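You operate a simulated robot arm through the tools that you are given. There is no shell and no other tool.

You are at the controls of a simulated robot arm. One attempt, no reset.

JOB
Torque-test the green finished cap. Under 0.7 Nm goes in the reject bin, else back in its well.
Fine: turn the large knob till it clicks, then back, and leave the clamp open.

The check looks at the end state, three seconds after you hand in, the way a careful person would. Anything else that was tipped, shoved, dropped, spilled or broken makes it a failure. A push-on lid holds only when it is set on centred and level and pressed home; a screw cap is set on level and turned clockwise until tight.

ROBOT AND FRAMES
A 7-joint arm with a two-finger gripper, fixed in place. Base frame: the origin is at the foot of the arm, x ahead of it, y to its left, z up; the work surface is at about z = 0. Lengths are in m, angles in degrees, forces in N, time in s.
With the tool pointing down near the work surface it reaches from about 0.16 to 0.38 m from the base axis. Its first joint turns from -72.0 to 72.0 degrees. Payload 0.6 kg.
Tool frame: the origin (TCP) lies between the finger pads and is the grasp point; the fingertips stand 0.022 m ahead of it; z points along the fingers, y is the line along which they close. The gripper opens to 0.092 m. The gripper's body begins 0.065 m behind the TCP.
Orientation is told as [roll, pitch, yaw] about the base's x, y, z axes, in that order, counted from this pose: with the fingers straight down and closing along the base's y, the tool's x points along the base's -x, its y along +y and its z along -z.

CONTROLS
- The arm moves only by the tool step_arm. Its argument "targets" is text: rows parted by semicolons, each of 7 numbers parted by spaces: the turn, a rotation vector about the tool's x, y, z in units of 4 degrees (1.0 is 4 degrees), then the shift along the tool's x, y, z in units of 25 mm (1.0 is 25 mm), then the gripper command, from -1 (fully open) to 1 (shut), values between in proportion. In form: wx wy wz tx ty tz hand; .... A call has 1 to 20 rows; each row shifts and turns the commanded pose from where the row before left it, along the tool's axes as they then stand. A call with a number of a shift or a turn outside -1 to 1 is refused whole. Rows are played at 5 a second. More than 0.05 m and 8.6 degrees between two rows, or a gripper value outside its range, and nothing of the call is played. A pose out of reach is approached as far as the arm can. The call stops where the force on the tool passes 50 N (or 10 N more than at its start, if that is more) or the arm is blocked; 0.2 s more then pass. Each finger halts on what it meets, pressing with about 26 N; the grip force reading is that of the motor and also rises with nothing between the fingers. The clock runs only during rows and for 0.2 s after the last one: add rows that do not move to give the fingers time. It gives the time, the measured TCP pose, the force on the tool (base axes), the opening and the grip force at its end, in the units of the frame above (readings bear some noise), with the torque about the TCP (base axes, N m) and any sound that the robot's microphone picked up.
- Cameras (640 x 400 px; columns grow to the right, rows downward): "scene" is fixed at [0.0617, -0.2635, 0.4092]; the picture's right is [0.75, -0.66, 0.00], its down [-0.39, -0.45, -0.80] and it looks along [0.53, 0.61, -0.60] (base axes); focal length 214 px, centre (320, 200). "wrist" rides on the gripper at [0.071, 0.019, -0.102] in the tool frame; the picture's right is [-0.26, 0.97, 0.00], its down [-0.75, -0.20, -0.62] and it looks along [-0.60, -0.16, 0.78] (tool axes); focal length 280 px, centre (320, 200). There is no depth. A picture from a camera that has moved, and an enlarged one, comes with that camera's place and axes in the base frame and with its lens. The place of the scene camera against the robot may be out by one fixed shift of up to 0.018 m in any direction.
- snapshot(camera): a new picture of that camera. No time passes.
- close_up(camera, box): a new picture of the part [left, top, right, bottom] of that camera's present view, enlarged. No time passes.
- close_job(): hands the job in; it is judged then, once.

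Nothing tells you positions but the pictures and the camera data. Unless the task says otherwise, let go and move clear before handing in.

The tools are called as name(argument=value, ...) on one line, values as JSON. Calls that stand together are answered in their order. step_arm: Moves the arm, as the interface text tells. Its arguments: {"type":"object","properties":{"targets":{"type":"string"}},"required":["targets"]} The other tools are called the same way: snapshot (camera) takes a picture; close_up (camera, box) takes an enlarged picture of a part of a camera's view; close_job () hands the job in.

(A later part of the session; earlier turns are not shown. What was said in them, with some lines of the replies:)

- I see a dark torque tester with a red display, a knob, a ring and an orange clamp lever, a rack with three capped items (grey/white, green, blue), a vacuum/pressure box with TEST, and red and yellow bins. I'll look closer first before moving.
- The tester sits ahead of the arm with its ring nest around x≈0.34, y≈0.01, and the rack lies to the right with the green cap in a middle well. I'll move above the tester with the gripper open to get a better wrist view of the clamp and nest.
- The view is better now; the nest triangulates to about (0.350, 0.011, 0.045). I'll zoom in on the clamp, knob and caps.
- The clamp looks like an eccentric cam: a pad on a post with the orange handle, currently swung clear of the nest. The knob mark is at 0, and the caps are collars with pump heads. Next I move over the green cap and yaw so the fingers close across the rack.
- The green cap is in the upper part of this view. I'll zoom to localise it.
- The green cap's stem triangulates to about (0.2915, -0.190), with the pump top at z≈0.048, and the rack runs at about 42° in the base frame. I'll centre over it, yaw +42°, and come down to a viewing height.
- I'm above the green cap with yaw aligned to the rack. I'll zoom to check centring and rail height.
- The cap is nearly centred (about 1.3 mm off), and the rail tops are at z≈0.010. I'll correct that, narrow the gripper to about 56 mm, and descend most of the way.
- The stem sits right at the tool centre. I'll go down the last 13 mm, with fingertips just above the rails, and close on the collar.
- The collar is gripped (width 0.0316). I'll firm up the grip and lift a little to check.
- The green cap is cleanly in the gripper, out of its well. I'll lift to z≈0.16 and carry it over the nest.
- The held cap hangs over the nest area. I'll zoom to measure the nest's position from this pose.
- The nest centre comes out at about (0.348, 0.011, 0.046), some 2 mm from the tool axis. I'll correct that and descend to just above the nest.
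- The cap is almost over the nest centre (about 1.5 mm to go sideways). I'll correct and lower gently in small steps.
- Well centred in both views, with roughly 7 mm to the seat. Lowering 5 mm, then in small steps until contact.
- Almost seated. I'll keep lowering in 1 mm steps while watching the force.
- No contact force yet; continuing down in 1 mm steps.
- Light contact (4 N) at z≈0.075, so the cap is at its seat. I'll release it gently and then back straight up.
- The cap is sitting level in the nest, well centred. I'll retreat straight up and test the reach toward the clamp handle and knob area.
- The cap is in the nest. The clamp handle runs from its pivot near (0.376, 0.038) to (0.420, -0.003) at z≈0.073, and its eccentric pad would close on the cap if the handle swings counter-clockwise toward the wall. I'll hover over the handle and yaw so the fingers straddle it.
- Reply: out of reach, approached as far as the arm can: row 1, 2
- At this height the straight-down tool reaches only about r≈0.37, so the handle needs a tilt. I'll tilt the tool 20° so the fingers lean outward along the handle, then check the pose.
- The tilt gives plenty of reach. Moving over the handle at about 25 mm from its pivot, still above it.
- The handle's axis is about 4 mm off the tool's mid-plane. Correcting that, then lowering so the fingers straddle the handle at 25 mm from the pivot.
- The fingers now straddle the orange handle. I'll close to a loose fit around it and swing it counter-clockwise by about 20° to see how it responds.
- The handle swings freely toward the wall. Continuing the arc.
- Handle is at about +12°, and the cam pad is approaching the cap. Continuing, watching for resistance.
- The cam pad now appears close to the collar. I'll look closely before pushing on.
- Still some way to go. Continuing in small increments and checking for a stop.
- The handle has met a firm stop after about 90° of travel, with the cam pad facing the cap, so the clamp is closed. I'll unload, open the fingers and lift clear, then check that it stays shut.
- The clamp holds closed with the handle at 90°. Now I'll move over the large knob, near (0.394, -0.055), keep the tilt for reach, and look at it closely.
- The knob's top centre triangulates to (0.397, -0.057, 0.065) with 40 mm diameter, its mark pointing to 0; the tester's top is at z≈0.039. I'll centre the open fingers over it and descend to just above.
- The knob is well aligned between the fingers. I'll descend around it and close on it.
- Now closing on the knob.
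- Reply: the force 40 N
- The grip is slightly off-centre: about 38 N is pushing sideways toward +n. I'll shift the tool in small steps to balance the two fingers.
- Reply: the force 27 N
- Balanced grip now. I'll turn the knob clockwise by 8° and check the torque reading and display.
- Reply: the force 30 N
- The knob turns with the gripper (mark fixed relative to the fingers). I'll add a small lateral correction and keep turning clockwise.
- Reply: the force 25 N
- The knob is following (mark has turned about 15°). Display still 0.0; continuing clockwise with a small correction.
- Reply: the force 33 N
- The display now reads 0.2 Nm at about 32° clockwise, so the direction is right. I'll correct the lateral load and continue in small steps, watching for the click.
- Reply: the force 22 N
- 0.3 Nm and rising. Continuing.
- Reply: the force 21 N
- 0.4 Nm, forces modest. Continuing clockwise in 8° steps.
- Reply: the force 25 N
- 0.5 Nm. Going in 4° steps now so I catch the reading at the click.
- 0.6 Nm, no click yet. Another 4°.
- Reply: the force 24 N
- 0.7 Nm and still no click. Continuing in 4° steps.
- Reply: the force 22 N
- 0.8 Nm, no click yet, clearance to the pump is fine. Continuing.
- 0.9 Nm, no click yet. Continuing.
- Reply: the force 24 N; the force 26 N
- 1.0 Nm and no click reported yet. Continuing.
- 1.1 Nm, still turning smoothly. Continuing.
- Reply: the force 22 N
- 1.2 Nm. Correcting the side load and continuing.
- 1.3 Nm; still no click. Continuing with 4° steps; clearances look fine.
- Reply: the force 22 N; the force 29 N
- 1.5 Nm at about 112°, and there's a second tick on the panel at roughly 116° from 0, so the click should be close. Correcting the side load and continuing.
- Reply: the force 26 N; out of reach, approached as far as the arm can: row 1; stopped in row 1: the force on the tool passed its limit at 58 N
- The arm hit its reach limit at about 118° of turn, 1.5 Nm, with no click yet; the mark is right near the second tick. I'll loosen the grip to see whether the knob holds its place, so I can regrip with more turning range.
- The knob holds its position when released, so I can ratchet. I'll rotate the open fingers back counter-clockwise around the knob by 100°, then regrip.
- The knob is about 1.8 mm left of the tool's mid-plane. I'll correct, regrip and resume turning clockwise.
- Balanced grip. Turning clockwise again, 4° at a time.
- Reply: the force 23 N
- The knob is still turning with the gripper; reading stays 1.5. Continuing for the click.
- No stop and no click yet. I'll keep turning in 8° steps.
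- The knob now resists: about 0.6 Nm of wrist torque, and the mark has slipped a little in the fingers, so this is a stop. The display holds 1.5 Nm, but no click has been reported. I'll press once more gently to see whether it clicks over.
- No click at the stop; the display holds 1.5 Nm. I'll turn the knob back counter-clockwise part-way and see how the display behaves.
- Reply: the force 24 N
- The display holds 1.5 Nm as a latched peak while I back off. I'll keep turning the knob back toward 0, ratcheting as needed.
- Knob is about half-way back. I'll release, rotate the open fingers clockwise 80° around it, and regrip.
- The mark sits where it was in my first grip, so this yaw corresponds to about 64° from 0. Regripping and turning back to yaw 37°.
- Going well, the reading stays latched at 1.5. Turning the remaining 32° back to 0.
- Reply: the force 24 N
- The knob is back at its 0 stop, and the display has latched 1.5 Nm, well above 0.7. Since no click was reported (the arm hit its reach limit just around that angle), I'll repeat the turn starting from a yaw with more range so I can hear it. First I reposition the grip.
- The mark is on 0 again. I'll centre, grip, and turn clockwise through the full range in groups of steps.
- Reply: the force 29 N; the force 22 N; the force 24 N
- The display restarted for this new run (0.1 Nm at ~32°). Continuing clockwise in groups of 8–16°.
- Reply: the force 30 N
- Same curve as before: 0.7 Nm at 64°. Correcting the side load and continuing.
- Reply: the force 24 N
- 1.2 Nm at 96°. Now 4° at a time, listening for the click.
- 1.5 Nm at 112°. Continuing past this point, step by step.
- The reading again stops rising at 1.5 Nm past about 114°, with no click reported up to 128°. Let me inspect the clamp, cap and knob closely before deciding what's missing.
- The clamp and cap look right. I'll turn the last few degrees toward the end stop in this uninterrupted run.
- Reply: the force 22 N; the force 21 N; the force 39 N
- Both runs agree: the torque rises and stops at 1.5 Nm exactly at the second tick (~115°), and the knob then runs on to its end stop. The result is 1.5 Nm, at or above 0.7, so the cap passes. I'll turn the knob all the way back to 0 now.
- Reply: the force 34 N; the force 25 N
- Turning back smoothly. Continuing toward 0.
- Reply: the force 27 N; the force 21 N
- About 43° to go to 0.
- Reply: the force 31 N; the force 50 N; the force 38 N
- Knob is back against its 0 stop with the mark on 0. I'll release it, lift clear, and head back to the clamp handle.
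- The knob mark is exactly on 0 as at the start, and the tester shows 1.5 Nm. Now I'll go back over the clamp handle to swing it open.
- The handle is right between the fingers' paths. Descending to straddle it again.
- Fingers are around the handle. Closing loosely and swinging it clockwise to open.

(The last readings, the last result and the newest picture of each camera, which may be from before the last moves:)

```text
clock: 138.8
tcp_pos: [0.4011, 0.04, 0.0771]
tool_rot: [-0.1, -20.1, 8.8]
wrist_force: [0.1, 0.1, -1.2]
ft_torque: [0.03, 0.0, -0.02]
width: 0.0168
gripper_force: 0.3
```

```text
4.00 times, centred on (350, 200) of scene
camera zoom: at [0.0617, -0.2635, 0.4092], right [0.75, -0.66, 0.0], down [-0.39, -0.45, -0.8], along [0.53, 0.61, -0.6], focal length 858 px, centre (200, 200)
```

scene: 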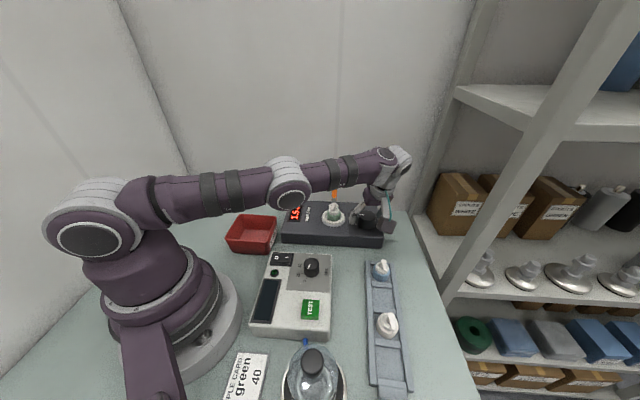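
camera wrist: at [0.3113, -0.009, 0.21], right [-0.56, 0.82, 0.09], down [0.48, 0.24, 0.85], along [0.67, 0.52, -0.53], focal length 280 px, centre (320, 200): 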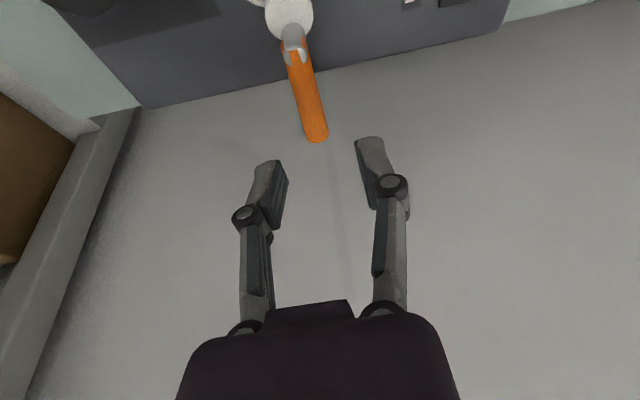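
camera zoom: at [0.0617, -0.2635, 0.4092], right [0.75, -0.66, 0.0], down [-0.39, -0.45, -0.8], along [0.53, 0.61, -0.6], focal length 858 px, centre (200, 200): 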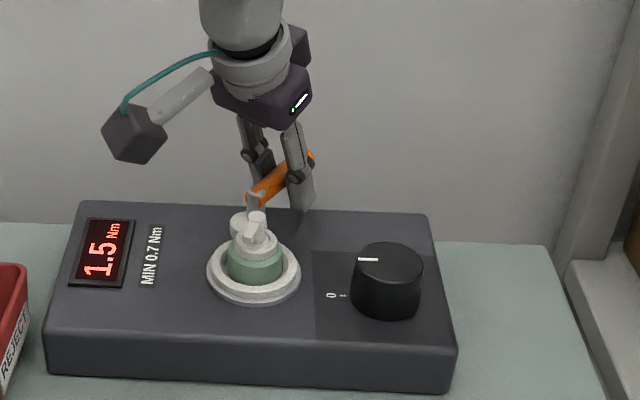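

The handle is swinging open. Continuing the arc.

step_arm(targets="0.344 0 0.939 0 -0.07 0 0.64;0.344 0 0.939 0 -0.07 0 0.64;0.344 0 0.939 0 -0.07 0 0.64;0.344 0 0.939 0 -0.07 0 0.64;0.344 0 0.939 0 -0.07 0 0.64;0.344 0 0.939 0 -0.07 0 0.64;0.344 0 0.939 0 -0.07 0 0.64;0.344 0 0.939 0 -0.07 0 0.64;0 0 0 0 0 0 0.64")

step_arm(targets="0.344 0 0.939 0 -0.07 0 0.64;0.344 0 0.939 0 -0.07 0 0.64;0.344 0 0.939 0 -0.07 0 0.64;0.344 0 0.939 0 -0.07 0 0.64;0 0 0 0 0 0 0.64")

step_arm(targets="0.344 0 0.939 0 -0.07 0 0.64;0.344 0 0.939 0 -0.07 0 0.64;0 0 0 0 0 0 0.64")

close_up(camera="wrist", box=[160, 0, 440, 230])

close_up(camera="scene", box=[290, 150, 410, 250])

```text
clock: 140.8
tcp_pos: [0.3999, 0.0266, 0.0755]
tool_rot: [0.0, -20.1, -23.3]
wrist_force: [0.4, 0.1, -0.5]
ft_torque: [-0.01, 0.01, -0.01]
width: 0.017
gripper_force: 0.4
```

```text
clock: 142.0
tcp_pos: [0.3968, 0.0202, 0.0772]
tool_rot: [-0.2, -20.2, -39.4]
wrist_force: [0.5, -0.7, -0.3]
ft_torque: [-0.02, -0.02, 0.03]
width: 0.0171
gripper_force: 0.5
```

```text
clock: 142.8
tcp_pos: [0.3931, 0.0156, 0.0763]
tool_rot: [-0.2, -20.3, -47.4]
wrist_force: [1.2, 0.4, 0.4]
ft_torque: [0.02, -0.01, -0.02]
width: 0.0171
gripper_force: 0.5
```

```text
1.74 times, centred on (300, 115) of wrist
camera zoom: at [0.34, 0.1044, 0.1479], right [0.88, 0.47, 0.09], down [0.18, -0.5, 0.85], along [0.44, -0.73, -0.52], focal length 488 px, centre (355, 348)
```

zoom: 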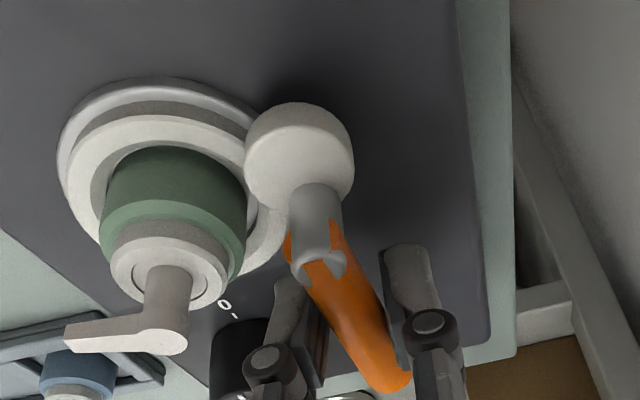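

```text
4.00 times, centred on (350, 200) of scene
camera zoom: at [0.0617, -0.2635, 0.4092], right [0.75, -0.66, 0.0], down [-0.39, -0.45, -0.8], along [0.53, 0.61, -0.6], focal length 858 px, centre (200, 200)
```

zoom: 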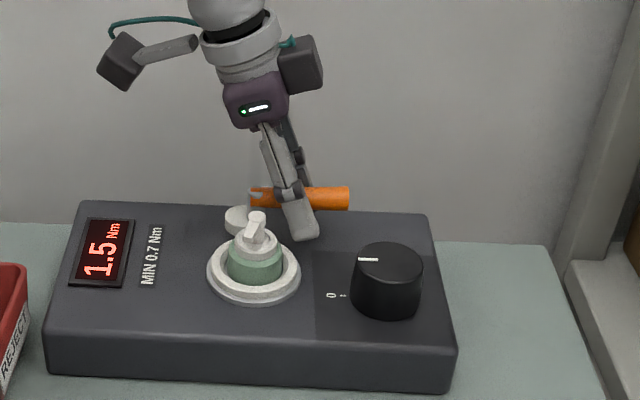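

The handle is back nearly to where it started. A bit more to bring it firmly to its open stop.

step_arm(targets="0.344 0 0.939 0 -0.07 0 0.64;0 0 0 0 0 0 0.64")

step_arm(targets="0.344 0 0.939 0 -0.07 0 0.64;0 0 0 0 0 0 0.64")

close_up(camera="scene", box=[315, 185, 385, 240])

```text
clock: 143.4
tcp_pos: [0.3932, 0.016, 0.0774]
tool_rot: [-0.1, -20.3, -51.4]
wrist_force: [1.5, 0.1, 0.3]
ft_torque: [0.0, -0.03, 0.04]
width: 0.0176
gripper_force: 0.9
```

```text
clock: 144.0
tcp_pos: [0.3904, 0.016, 0.077]
tool_rot: [-0.1, -20.1, -55.2]
wrist_force: [3.0, 7.9, -1.2]
ft_torque: [0.01, -0.01, 0.09]
width: 0.0212
gripper_force: 3.6
```

```text
7.27 times, centred on (350, 212) of scene
camera zoom: at [0.0617, -0.2635, 0.4092], right [0.75, -0.66, 0.0], down [-0.39, -0.45, -0.8], along [0.53, 0.61, -0.6], focal length 1560 px, centre (102, 109)
```

zoom: 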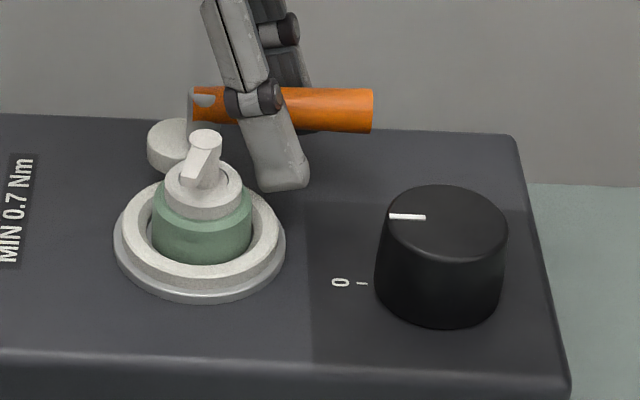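

The handle is at its open stop, identical to its starting place. I'll unload, open the fingers and lift clear.

step_arm(targets="-0.344 0 -0.939 0 0.07 0 0.5;-0.344 0 -0.939 0 0.07 0 0.3;0 0 0 0 0 0 0.25;0 0 0 0 0 0 0.25;0 0 0 -0.172 0 -0.47 0.25;0 0 0 -0.172 0 -0.47 0.25;0 0 0 -0.172 0 -0.47 0.25;0 0 0 -0.172 0 -0.47 0.25;0 0 0 -0.172 0 -0.47 0.25;0 0 0 -0.172 0 -0.47 0.25;0 0 0 0 0 0 0.25")

snapshot(camera="wrist")

close_up(camera="scene", box=[315, 185, 385, 240])

```text
clock: 146.4
tcp_pos: [0.3951, 0.0167, 0.1517]
tool_rot: [-0.1, -20.2, -47.4]
wrist_force: [-0.2, -0.4, 0.9]
ft_torque: [-0.01, 0.0, 0.03]
width: 0.035
gripper_force: 0.0
```

```text
taken
camera wrist: at [0.3406, 0.1046, 0.2236], right [0.88, 0.47, 0.09], down [0.18, -0.5, 0.85], along [0.44, -0.73, -0.52], focal length 280 px, centre (320, 200)
```

wrist: 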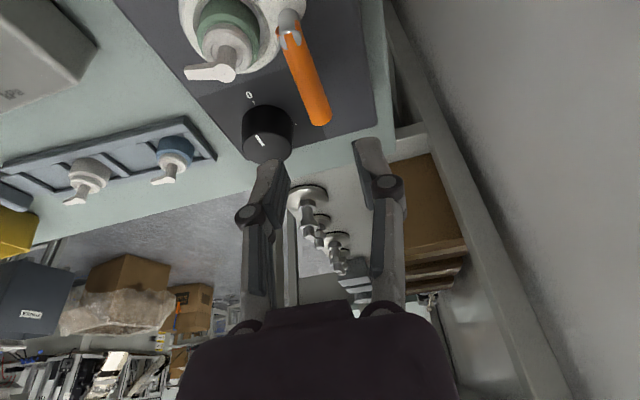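

```text
7.27 times, centred on (350, 212) of scene
camera zoom: at [0.0617, -0.2635, 0.4092], right [0.75, -0.66, 0.0], down [-0.39, -0.45, -0.8], along [0.53, 0.61, -0.6], focal length 1560 px, centre (102, 109)
```

zoom: 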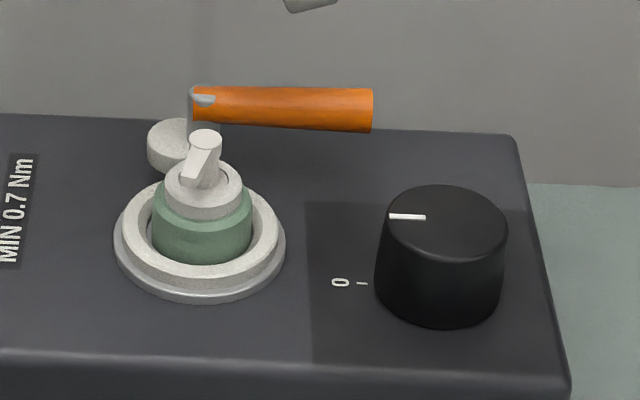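

Clamp open, knob on 0, cap still seated level. Next I'll move back above the nest, remove the tilt, and restore the yaw of 42° for picking up the cap.

step_arm(targets="0 0 0 0.352 -0.744 -0.556 0;0 0 0 0.352 -0.744 -0.556 -0.2;0 1 0 0 0 0 -0.2;0 1 0 0 0 0 -0.2;0 1 0 0 0 0 -0.2;0 1 0 0 0 0 -0.2;0 1 0 0 0 0 -0.2;0 0.05 0 0 0 0 -0.2;0 0 -1 0 0 0 -0.2;0 0 -1 0 0 0 -0.2;0 0 -1 0 0 0 -0.2;0 0 -1 0 0 0 -0.2;0 0 -1 0 0 0 -0.2;0 0 -1 0 0 0 -0.2;0 0 -1 0 0 0 -0.2;0 0 -1 0 0 0 -0.2;0 0 -1 0 0 0 -0.2;0 0 -1 0 0 0 -0.2;0 0 0 0 0 0 -0.2")

step_arm(targets="0 0 -1 0 0 0 -0.2;0 0 -1 0 0 0 -0.2;0 0 -1 0 0 0 -0.2;0 0 -1 0 0 0 -0.2;0 0 -1 0 0 0 -0.2;0 0 -1 0 0 0 -0.2;0 0 -1 0 0 0 -0.2;0 0 -1 0 0 0 -0.2;0 0 -1 0 0 0 -0.2;0 0 -1 0 0 0 -0.2;0 0 -1 0 0 0 -0.2;0 0 -1 0 0 0 -0.2;0 0 -0.4 0 0 0 -0.2;0 0 0 0 0 0 -0.2")

snapshot(camera="wrist")

```text
clock: 150.4
tcp_pos: [0.3502, 0.0112, 0.1735]
tool_rot: [-0.1, 0.1, -7.3]
wrist_force: [1.1, 0.7, -1.0]
ft_torque: [0.0, 0.01, -0.01]
width: 0.0552
gripper_force: 0.0
```

```text
clock: 153.4
tcp_pos: [0.3491, 0.0103, 0.1714]
tool_rot: [0.1, 0.1, 42.3]
wrist_force: [-0.7, 0.3, -0.5]
ft_torque: [0.03, -0.01, 0.01]
width: 0.0552
gripper_force: 0.0
```

```text
taken
camera wrist: at [0.2847, -0.0234, 0.2743], right [-0.46, 0.89, 0.0], down [0.7, 0.36, 0.62], along [0.55, 0.28, -0.78], focal length 280 px, centre (320, 200)
```

wrist: 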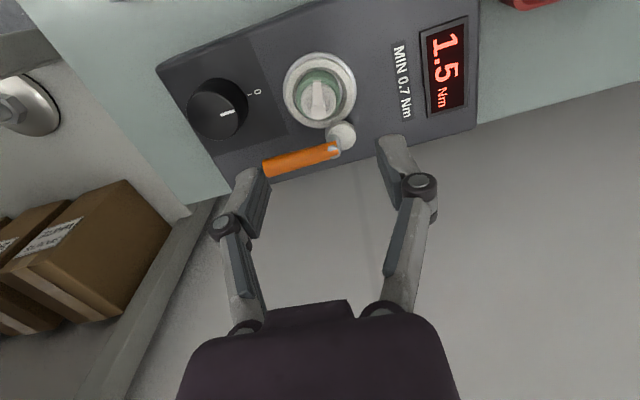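

close_up(camera="wrist", box=[260, 30, 400, 170])

```text
2.86 times, centred on (330, 100) of wrist
camera zoom: at [0.2847, -0.0234, 0.2743], right [-0.46, 0.89, 0.0], down [0.7, 0.36, 0.62], along [0.55, 0.28, -0.78], focal length 801 px, centre (291, 486)
```

zoom: 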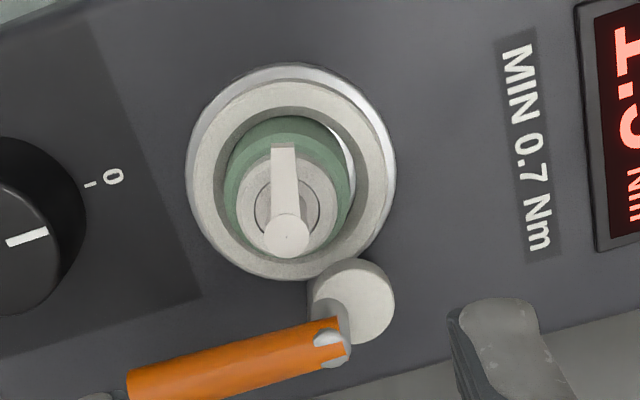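

The cap is about 1.3 mm off the tool axis. I'll correct and descend around it.

step_arm(targets="0 0 0 0.043 -0.038 0 -0.2;0 0 0 0 0 0.9 -0.2;0 0 0 0 0 0.9 -0.2;0 0 0 0 0 0.9 -0.2;0 0 0 0 0 0.6 -0.2;0 0 0 0 0 0.2 -0.2;0 0 0 0 0 0 -0.2")

close_up(camera="wrist", box=[230, 70, 410, 230])

close_up(camera="scene", box=[315, 185, 375, 235])

```text
clock: 155.0
tcp_pos: [0.3488, 0.0093, 0.0851]
tool_rot: [0.0, 0.1, 42.3]
wrist_force: [0.2, 0.0, 0.0]
ft_torque: [0.0, -0.05, -0.01]
width: 0.0553
gripper_force: 0.0
```

```text
2.50 times, centred on (320, 150) of wrist
camera zoom: at [0.2844, -0.024, 0.1873], right [-0.46, 0.89, 0.0], down [0.7, 0.36, 0.62], along [0.55, 0.28, -0.78], focal length 701 px, centre (320, 325)
```

zoom: 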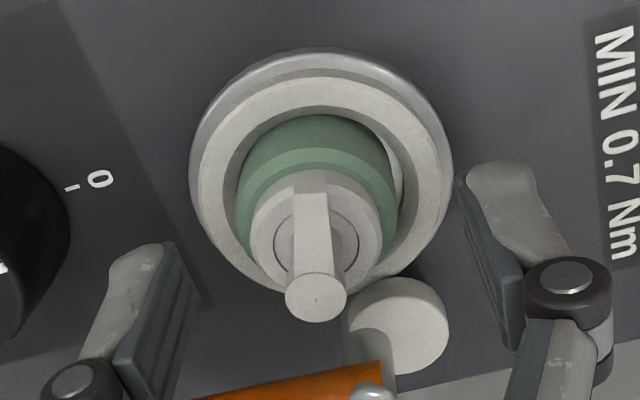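

```text
8.00 times, centred on (345, 210) of scene
camera zoom: at [0.0617, -0.2635, 0.4092], right [0.75, -0.66, 0.0], down [-0.39, -0.45, -0.8], along [0.53, 0.61, -0.6], focal length 1716 px, centre (120, 120)
```

zoom: 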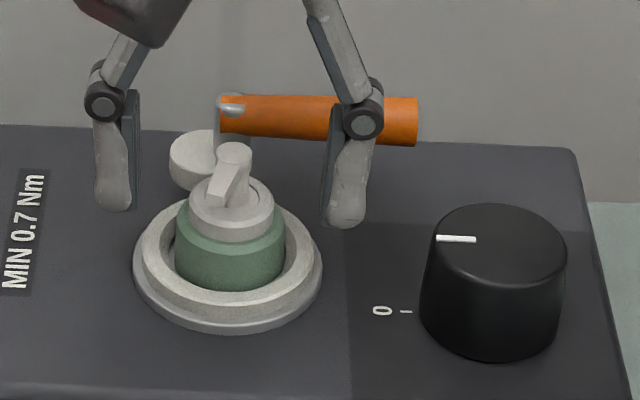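

Centred within a millimetre. Lowering the last 10 mm and gripping the collar at the same height as before.

step_arm(targets="0 0 0 0.008 -0.035 0 -0.2;0 0 0 0 0 0.2 -0.2;0 0 0 0 0 0.195 -0.2;0 0 0 0 0 0 -0.2;0 0 0 0 0 0 0.1;0 0 0 0 0 0 0.3;0 0 0 0 0 0 1;0 0 0 0 0 0 1;0 0 0 0 0 0 1")

close_up(camera="wrist", box=[230, 70, 410, 230])

close_up(camera="scene", box=[315, 185, 375, 235])

```text
clock: 157.0
tcp_pos: [0.3481, 0.0081, 0.0752]
tool_rot: [0.0, 0.1, 42.2]
wrist_force: [0.2, -0.9, 0.0]
ft_torque: [-0.01, -0.02, 0.01]
width: 0.0317
gripper_force: 10.3
```

```text
2.50 times, centred on (320, 150) of wrist
camera zoom: at [0.2846, -0.0247, 0.1771], right [-0.45, 0.89, 0.0], down [0.7, 0.36, 0.62], along [0.56, 0.28, -0.78], focal length 701 px, centre (320, 325)
```

zoom: 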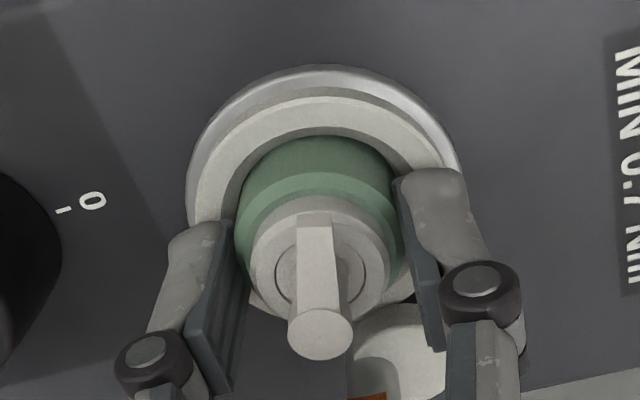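

```text
8.00 times, centred on (345, 210) of scene
camera zoom: at [0.0617, -0.2635, 0.4092], right [0.75, -0.66, 0.0], down [-0.39, -0.45, -0.8], along [0.53, 0.61, -0.6], focal length 1716 px, centre (120, 120)
```

zoom: 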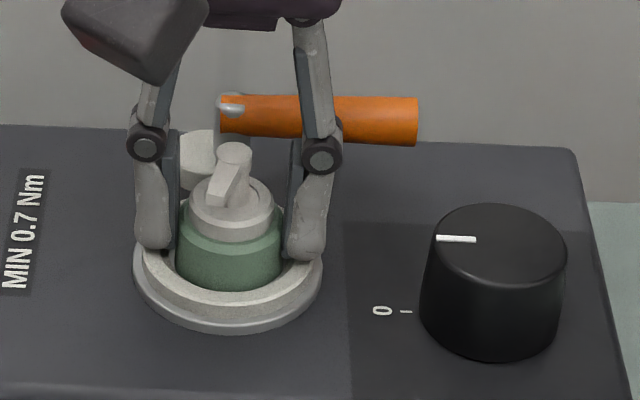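

The cap is gripped exactly as before. Lifting it straight out of the nest and carrying it back over its well.

step_arm(targets="0 0 0 0 0 -0.2 1;0 0 0 0 0 -0.4 1;0 0 0 0 0 -0.8 1;0 0 0 0 0 -0.8 1;0 0 0 0 0 -0.8 1;0 0 0 0 0 -0.6 1;0 0 0 0 0 0 1")

close_up(camera="scene", box=[290, 130, 400, 250])

step_arm(targets="0 0 0 0.886 -0.546 0 1;0 0 0 0.886 -0.546 0 1;0 0 0 0.886 -0.546 0 1;0 0 0 0.886 -0.546 0 1;0 0 0 0.886 -0.546 0 1;0 0 0 0.886 -0.546 0 1;0 0 0 0.886 -0.546 0 1;0 0 0 0.886 -0.546 0 1;0 0 0 0 0 0 1;0 0 0 0 0 0 1")

snapshot(camera="wrist")

close_up(camera="scene", box=[330, 170, 470, 345])

```text
clock: 158.6
tcp_pos: [0.3497, 0.0122, 0.1655]
tool_rot: [0.0, 0.0, 42.3]
wrist_force: [-0.1, -0.3, -0.8]
ft_torque: [0.0, -0.01, 0.03]
width: 0.0317
gripper_force: 10.0
```

```text
3.33 times, centred on (345, 190) of scene
camera zoom: at [0.0617, -0.2635, 0.4092], right [0.75, -0.66, 0.0], down [-0.39, -0.45, -0.8], along [0.53, 0.61, -0.6], focal length 715 px, centre (237, 233)
```

zoom: 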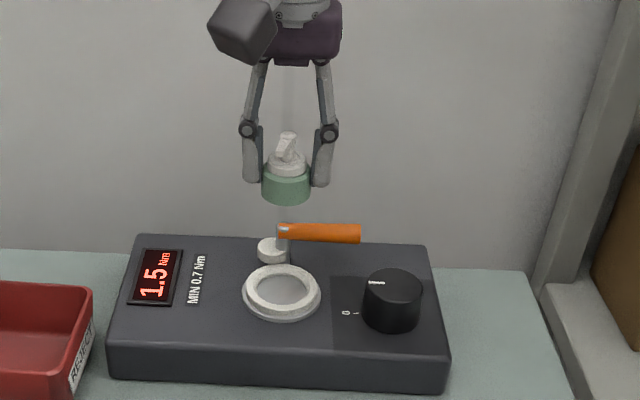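

```text
clock: 160.8
tcp_pos: [0.2928, -0.1917, 0.1671]
tool_rot: [0.0, 0.2, 42.2]
wrist_force: [1.0, 0.4, -0.5]
ft_torque: [0.01, 0.0, -0.02]
width: 0.0319
gripper_force: 10.6
```

```text
taken
camera wrist: at [0.2284, -0.2253, 0.2687], right [-0.45, 0.89, 0.0], down [0.7, 0.36, 0.62], along [0.55, 0.28, -0.78], focal length 280 px, centre (320, 200)
```

wrist: 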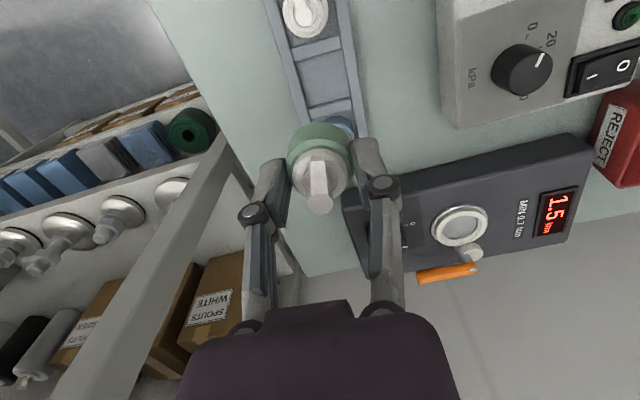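

```text
2.29 times, centred on (400, 258) of scene
camera zoom: at [0.0617, -0.2635, 0.4092], right [0.75, -0.66, 0.0], down [-0.39, -0.45, -0.8], along [0.53, 0.61, -0.6], focal length 490 px, centre (137, 69)
```

zoom: 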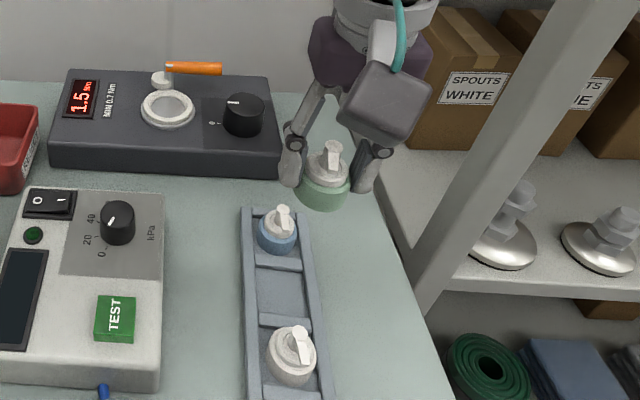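

The cap is above the rack. I'll zoom in to verify alignment with the empty well.

close_up(camera="wrist", box=[240, 0, 400, 170])

```text
2.35 times, centred on (320, 85) of wrist
camera zoom: at [0.2284, -0.2253, 0.2687], right [-0.45, 0.89, 0.0], down [0.7, 0.36, 0.62], along [0.55, 0.28, -0.78], focal length 660 px, centre (320, 471)
```

zoom: 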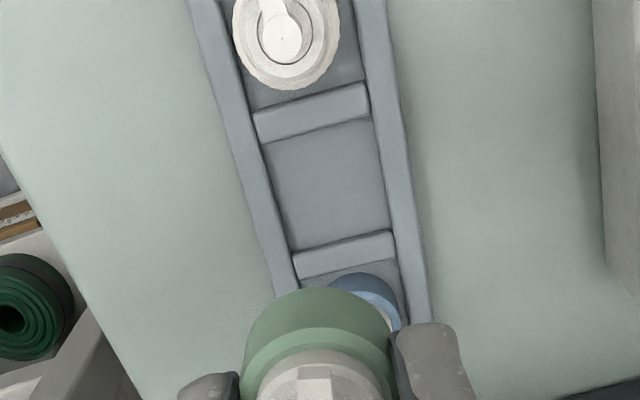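

The empty well's centre is at about (0.2905, -0.190), 2–3 mm from the tool axis. I'll correct and lower to just above the rack.

step_arm(targets="0 0 0 0.042 0.1 0 1;0 0 0 0 0 0.8 1;0 0 0 0 0 0.9 1;0 0 0 0 0 0.9 1;0 0 0 0 0 0.8 1;0 0 0 0 0 0.5 1;0 0 0 0 0 0.2 1;0 0 0 0 0 0 1;0 0 0 0 0 0 1")

close_up(camera="wrist", box=[220, 20, 420, 230])

close_up(camera="scene", box=[350, 220, 440, 330])

```text
clock: 162.8
tcp_pos: [0.2878, -0.1899, 0.0624]
tool_rot: [0.0, 0.1, 42.2]
wrist_force: [-1.0, 0.1, -0.1]
ft_torque: [-0.03, 0.0, -0.01]
width: 0.032
gripper_force: 9.5
```

```text
1.90 times, centred on (320, 125) of wrist
camera zoom: at [0.2245, -0.2238, 0.1641], right [-0.45, 0.89, 0.0], down [0.7, 0.36, 0.62], along [0.56, 0.28, -0.78], focal length 534 px, centre (320, 343)
```

zoom: 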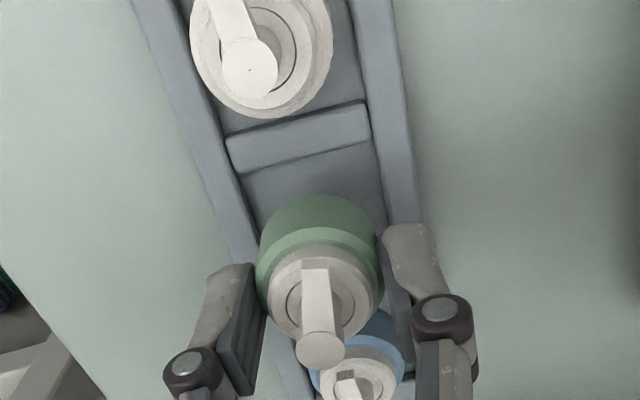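

```text
3.64 times, centred on (395, 275) of scene
camera zoom: at [0.0617, -0.2635, 0.4092], right [0.75, -0.66, 0.0], down [-0.39, -0.45, -0.8], along [0.53, 0.61, -0.6], focal length 780 px, centre (47, -73)
```

zoom: 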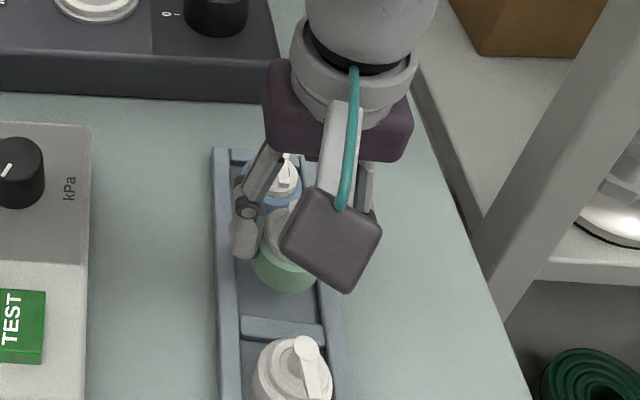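

I'd like a closer look at the clearances in the well before going lower.

close_up(camera="wrist", box=[270, 70, 370, 150])

step_arm(targets="0 0 0 0 0 0 1")

step_arm(targets="0 0 0 0 0 0 1")

step_arm(targets="0 0 0 0 0 0 1")

```text
5.00 times, centred on (320, 110) of wrist
camera zoom: at [0.2245, -0.2238, 0.1641], right [-0.45, 0.89, 0.0], down [0.7, 0.36, 0.62], along [0.56, 0.28, -0.78], focal length 1402 px, centre (320, 650)
```

zoom: 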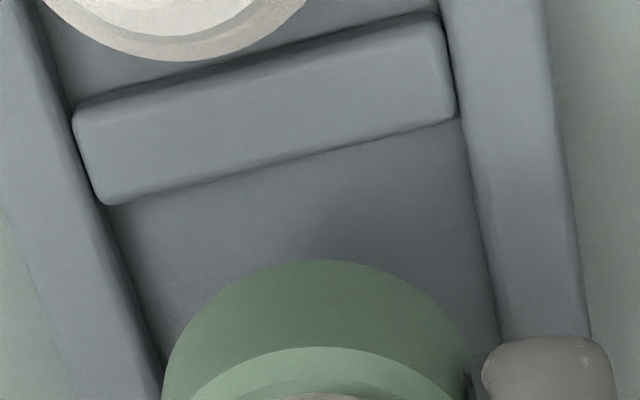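

```text
clock: 163.2
tcp_pos: [0.289, -0.19, 0.0628]
tool_rot: [0.1, 0.0, 42.2]
wrist_force: [0.1, -0.2, -0.2]
ft_torque: [0.0, 0.03, 0.03]
width: 0.032
gripper_force: 10.1
```

```text
clock: 163.6
tcp_pos: [0.2888, -0.1894, 0.0622]
tool_rot: [0.0, 0.1, 42.2]
wrist_force: [-0.5, 0.3, -0.5]
ft_torque: [0.01, 0.02, 0.0]
width: 0.0317
gripper_force: 9.6
```

```text
clock: 164.0
tcp_pos: [0.2884, -0.1905, 0.0623]
tool_rot: [-0.1, 0.0, 42.1]
wrist_force: [0.6, -0.2, -0.5]
ft_torque: [-0.01, 0.0, 0.05]
width: 0.0318
gripper_force: 9.9
```

The well is about 41 mm square and the cap 32 mm; the axis is about 2 mm toward the white cap's side. I'll shift along the rack by 2 mm, and lower gently.

step_arm(targets="0 0 0 -0.08 -0.01 0 1;0 0 0 0 0 0.3 1;0 0 0 0 0 0.2 1;0 0 0 0 0 0 1;0 0 0 0 0 0 1")

close_up(camera="wrist", box=[250, 60, 390, 200])

close_up(camera="scene", box=[350, 220, 440, 330])

```text
clock: 165.2
tcp_pos: [0.2911, -0.1907, 0.0508]
tool_rot: [0.0, 0.2, 42.2]
wrist_force: [-0.8, 0.4, -0.6]
ft_torque: [-0.04, -0.01, -0.03]
width: 0.032
gripper_force: 10.2
```

```text
2.86 times, centred on (320, 130) of wrist
camera zoom: at [0.2273, -0.2229, 0.1517], right [-0.45, 0.89, 0.0], down [0.7, 0.36, 0.62], along [0.56, 0.28, -0.78], focal length 801 px, centre (320, 400)
```

zoom: 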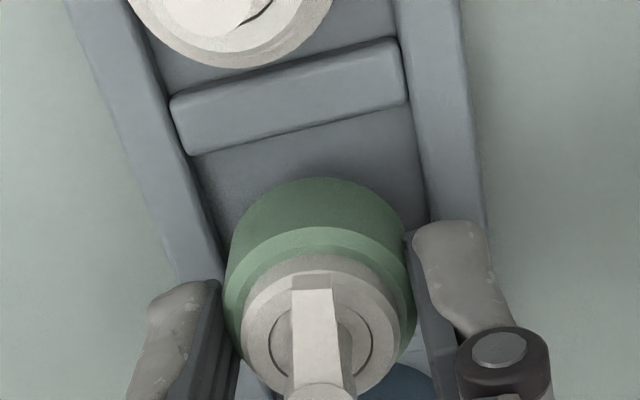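

```text
3.64 times, centred on (395, 275) of scene
camera zoom: at [0.0617, -0.2635, 0.4092], right [0.75, -0.66, 0.0], down [-0.39, -0.45, -0.8], along [0.53, 0.61, -0.6], focal length 780 px, centre (47, -73)
```

zoom: 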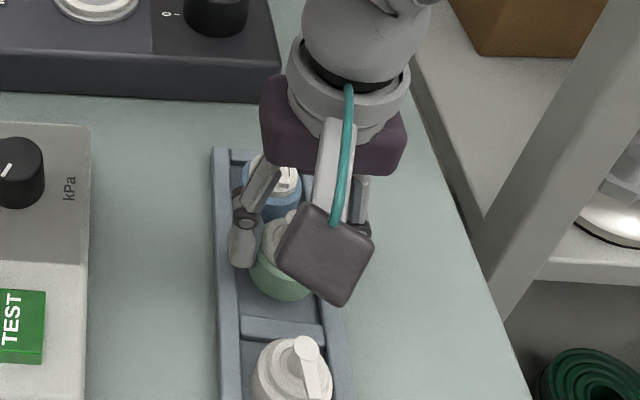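

Good clearance on all sides. Lowering further in small steps until contact.

step_arm(targets="0 0 0 0 0.02 0.2 1;0 0 0 0 0 0.2 1;0 0 0 0 0 0 1;0 0 0 0 0 0 1")

step_arm(targets="0 0 0 0 0 0.06 1;0 0 0 0 0 0 1;0 0 0 0 0 0 1")

close_up(camera="wrist", box=[250, 60, 390, 200])

```text
clock: 166.2
tcp_pos: [0.2917, -0.1874, 0.0402]
tool_rot: [0.0, 0.1, 42.2]
wrist_force: [0.5, 0.6, 0.0]
ft_torque: [0.03, -0.01, -0.02]
width: 0.0318
gripper_force: 10.3
```

```text
clock: 167.0
tcp_pos: [0.2915, -0.1873, 0.0397]
tool_rot: [0.1, 0.1, 42.1]
wrist_force: [1.1, -0.2, -0.8]
ft_torque: [-0.01, -0.02, -0.02]
width: 0.0318
gripper_force: 10.0
```

```text
2.86 times, centred on (320, 130) of wrist
camera zoom: at [0.2265, -0.2215, 0.1407], right [-0.45, 0.89, 0.0], down [0.7, 0.36, 0.62], along [0.56, 0.28, -0.78], focal length 801 px, centre (320, 400)
```

zoom: 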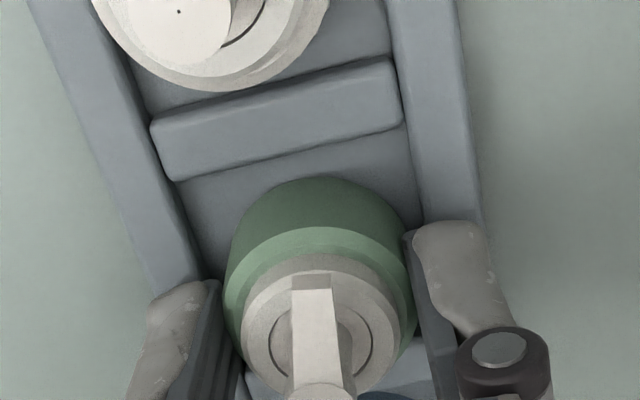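

step_arm(targets="0 0 0 0 0 0.05 1;0 0 0 0 0 0 1")

step_arm(targets="0 0 0 0 0 0.04 1;0 0 0 0 0 0 1")

step_arm(targets="0 0 0 0 0 0.03 1;0 0 0 0 0 0 1")

```text
clock: 167.6
tcp_pos: [0.2905, -0.1891, 0.0372]
tool_rot: [0.0, 0.0, 42.2]
wrist_force: [0.1, 0.5, -0.1]
ft_torque: [0.0, -0.02, 0.0]
width: 0.0317
gripper_force: 10.2
```

```text
clock: 168.2
tcp_pos: [0.2905, -0.1877, 0.0382]
tool_rot: [0.0, 0.1, 42.2]
wrist_force: [0.2, 0.5, 6.7]
ft_torque: [-0.01, -0.02, 0.0]
width: 0.0317
gripper_force: 10.5
```

```text
clock: 168.8
tcp_pos: [0.2899, -0.1881, 0.0362]
tool_rot: [-0.1, 0.1, 42.2]
wrist_force: [-0.4, -0.1, 6.1]
ft_torque: [0.0, 0.01, 0.01]
width: 0.0321
gripper_force: 10.3
```

Contact with the well floor at the original height (6 N). Releasing the cap gently.

step_arm(targets="0 0 0 0 0 -0.02 1;0 0 0 0 0 0 0.2;0 0 0 0 0 0 0.1;0 0 0 0 0 0 0;0 0 0 0 0 0 -0.2;0 0 0 0 0 0 -0.2")

close_up(camera="wrist", box=[220, 50, 420, 230])

close_up(camera="scene", box=[350, 220, 440, 330])

```text
clock: 170.2
tcp_pos: [0.2916, -0.189, 0.0376]
tool_rot: [0.0, 0.2, 42.2]
wrist_force: [0.5, 0.2, 0.2]
ft_torque: [-0.02, 0.02, 0.0]
width: 0.0553
gripper_force: 0.1
```

```text
2.22 times, centred on (320, 140) of wrist
camera zoom: at [0.2261, -0.2219, 0.1384], right [-0.45, 0.89, 0.0], down [0.7, 0.36, 0.62], along [0.56, 0.28, -0.78], focal length 623 px, centre (320, 333)
```

zoom: 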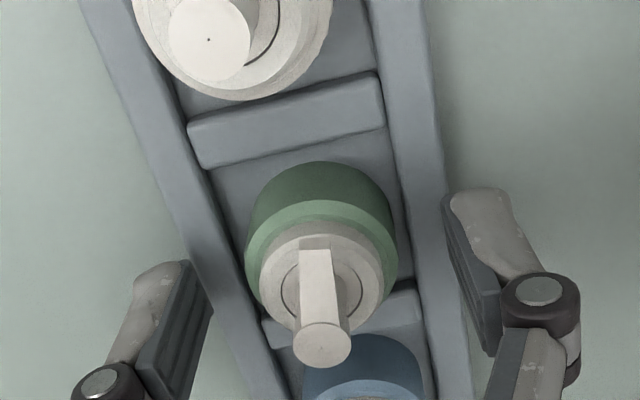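

```text
3.64 times, centred on (395, 275) of scene
camera zoom: at [0.0617, -0.2635, 0.4092], right [0.75, -0.66, 0.0], down [-0.39, -0.45, -0.8], along [0.53, 0.61, -0.6], focal length 780 px, centre (47, -73)
```

zoom: 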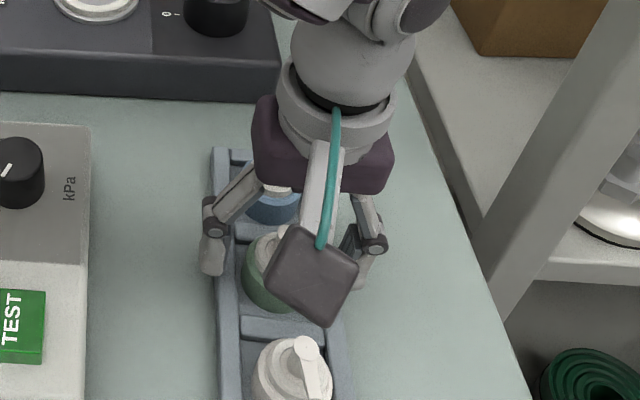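

The cap stands level in its well, released. I'll lift straight up and back away, then check the whole scene.

step_arm(targets="0 0 0 0 0 -0.3 -0.2;0 0 0 0 0 -0.8 -0.2;0 0 0 0 0 -0.9 -0.2;0 0 0 0 0 -0.9 -0.2;0 0 0 0 0 -0.9 -0.2;0 0 0 0 0 -0.9 -0.2;0 0 0 0 0 -0.9 -0.2;0 0 0 0.9 0 0 -0.2;0 0 0 0.9 0 0 -0.2;0 0 0 0.9 0 0 -0.2;0 0 0 0 0 0 -0.2")

snapshot(camera="scene")

close_up(camera="scene", box=[270, 180, 420, 345])

snapshot(camera="wrist")

```text
clock: 172.6
tcp_pos: [0.24, -0.2348, 0.1762]
tool_rot: [0.0, 0.1, 42.3]
wrist_force: [0.6, 0.0, -0.1]
ft_torque: [-0.04, 0.01, 0.01]
width: 0.0554
gripper_force: 0.1
```

```text
taken
```

scene: 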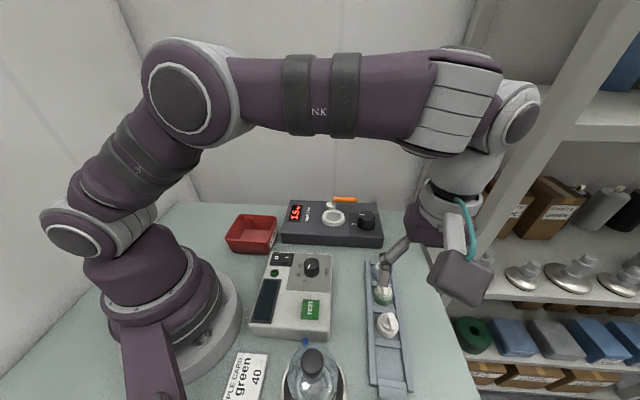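

```text
2.42 times, centred on (345, 262) of scene
camera zoom: at [0.0617, -0.2635, 0.4092], right [0.75, -0.66, 0.0], down [-0.39, -0.45, -0.8], along [0.53, 0.61, -0.6], focal length 520 px, centre (259, 48)
```

zoom: 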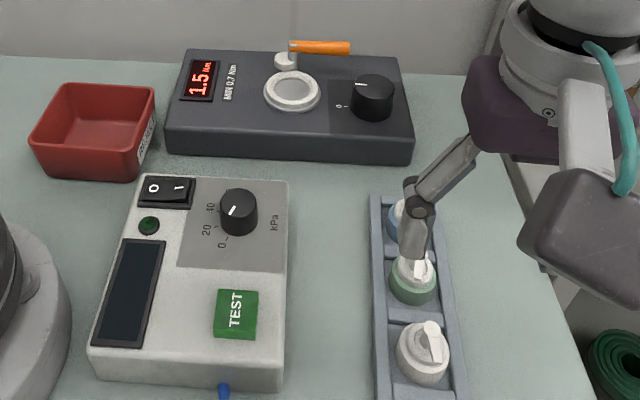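

```text
taken
camera wrist: at [0.1755, -0.2679, 0.279], right [-0.46, 0.89, 0.0], down [0.7, 0.36, 0.62], along [0.56, 0.28, -0.78], focal length 280 px, centre (320, 200)
```

wrist: 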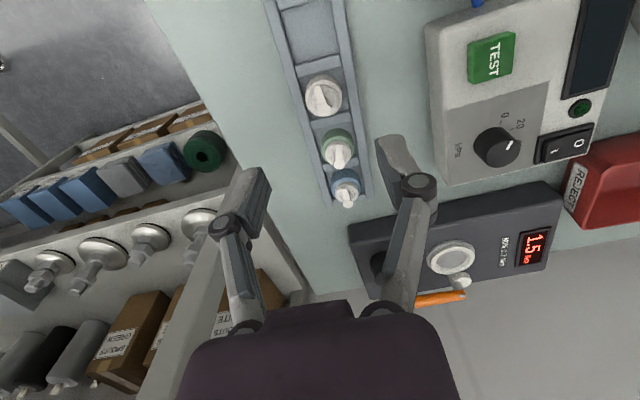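

Everything looks in place: the green cap is back in its well, the nest is empty, the clamp handle is open and the knob on 0. I'll take close-ups to verify each before handing in.

close_up(camera="wrist", box=[260, 0, 420, 220])

close_up(camera="scene", box=[275, 185, 395, 255])

step_arm(targets="0 0 0 0.4 0.6 -0.8 -0.2;0 0 0 0.4 0.8 -0.8 -0.2;0 0 0 0.4 0.9 -0.8 -0.2;0 0 0 0.2 0.9 -0.8 -0.2;0 0 0 0 0.9 -0.8 -0.2;0 0 0 0 0 0 -0.2")

snapshot(camera="scene")

close_up(camera="scene", box=[340, 240, 440, 400])

```text
1.82 times, centred on (340, 110) of wrist
camera zoom: at [0.1755, -0.2679, 0.279], right [-0.46, 0.89, 0.0], down [0.7, 0.36, 0.62], along [0.56, 0.28, -0.78], focal length 510 px, centre (284, 364)
```

zoom: 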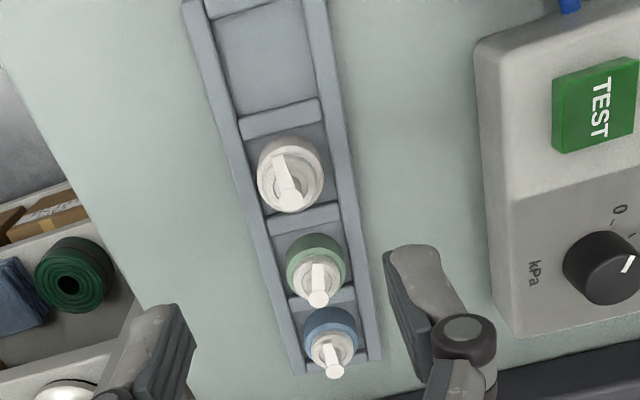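

```text
5.33 times, centred on (335, 220) of scene
camera zoom: at [0.0617, -0.2635, 0.4092], right [0.75, -0.66, 0.0], down [-0.39, -0.45, -0.8], along [0.53, 0.61, -0.6], focal length 1144 px, centre (240, 93)
```

zoom: 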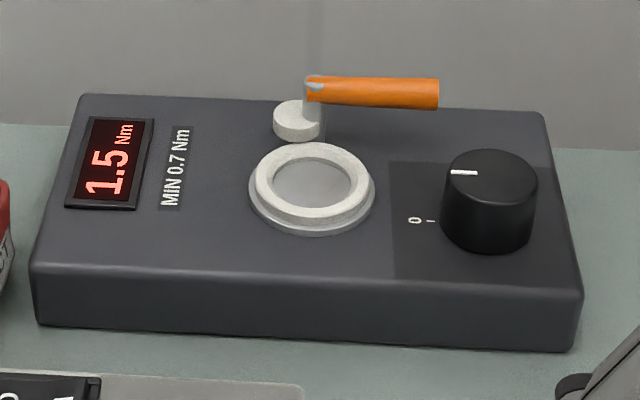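

```text
clock: 174.0
tcp_pos: [0.145, -0.1824, 0.2765]
tool_rot: [0.1, 0.2, 42.4]
wrist_force: [-0.2, -0.1, -0.4]
ft_torque: [-0.04, 0.01, 0.01]
width: 0.0554
gripper_force: 0.1
```

```text
taken
```

scene: 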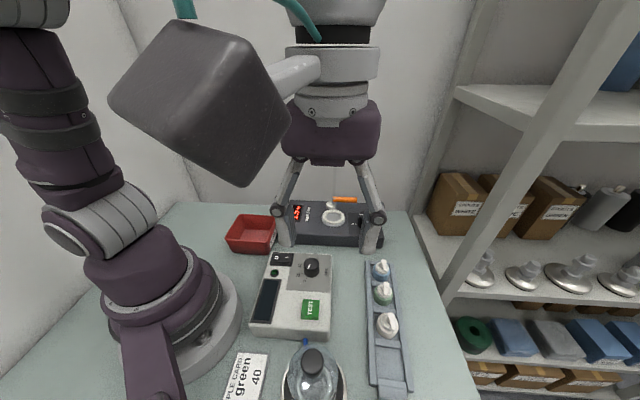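

```text
2.50 times, centred on (390, 320) of scene
camera zoom: at [0.0617, -0.2635, 0.4092], right [0.75, -0.66, 0.0], down [-0.39, -0.45, -0.8], along [0.53, 0.61, -0.6], focal length 536 px, centre (145, -100)
```

zoom: 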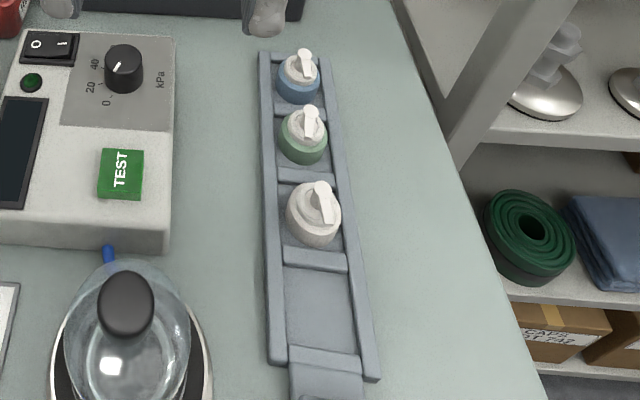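

The final check shows the green cap level in its own well, the clamp open, the knob on 0, the display holding 1.5 Nm, and everything else where it was. The arm is clear, so I'm handing in. The microphone never reported a click in either full turn. I treated the reading levelling off at the panel's second tick as the end of the test.

close_job()

```text
The job is handed in.
```

The green cap read 1.5 Nm, above the 0.7 Nm minimum, so I put it back in its own well. I can't confirm the click you asked for, because the microphone never reported one.

- **Test:** I set the cap in the tester's nest, closed the clamp and turned the large knob clockwise. The reading climbed steadily and stopped at 1.5 Nm at the panel's second tick mark. It stayed there when I turned on to the end stop.
- **Click:** The arm reached its limit near that tick on the first turn, so I loosened and re-took the grip, then carried on to the end stop. I then ran the test a second time without letting go and got the same 1.5 Nm. I took the reading levelling off as the end of the test. If the click itself must be confirmed, that part is unverified.
- **End state:** The knob is back on 0, the clamp is open and the nest is empty. Nothing else looked disturbed in the last pictures, and the arm is clear.
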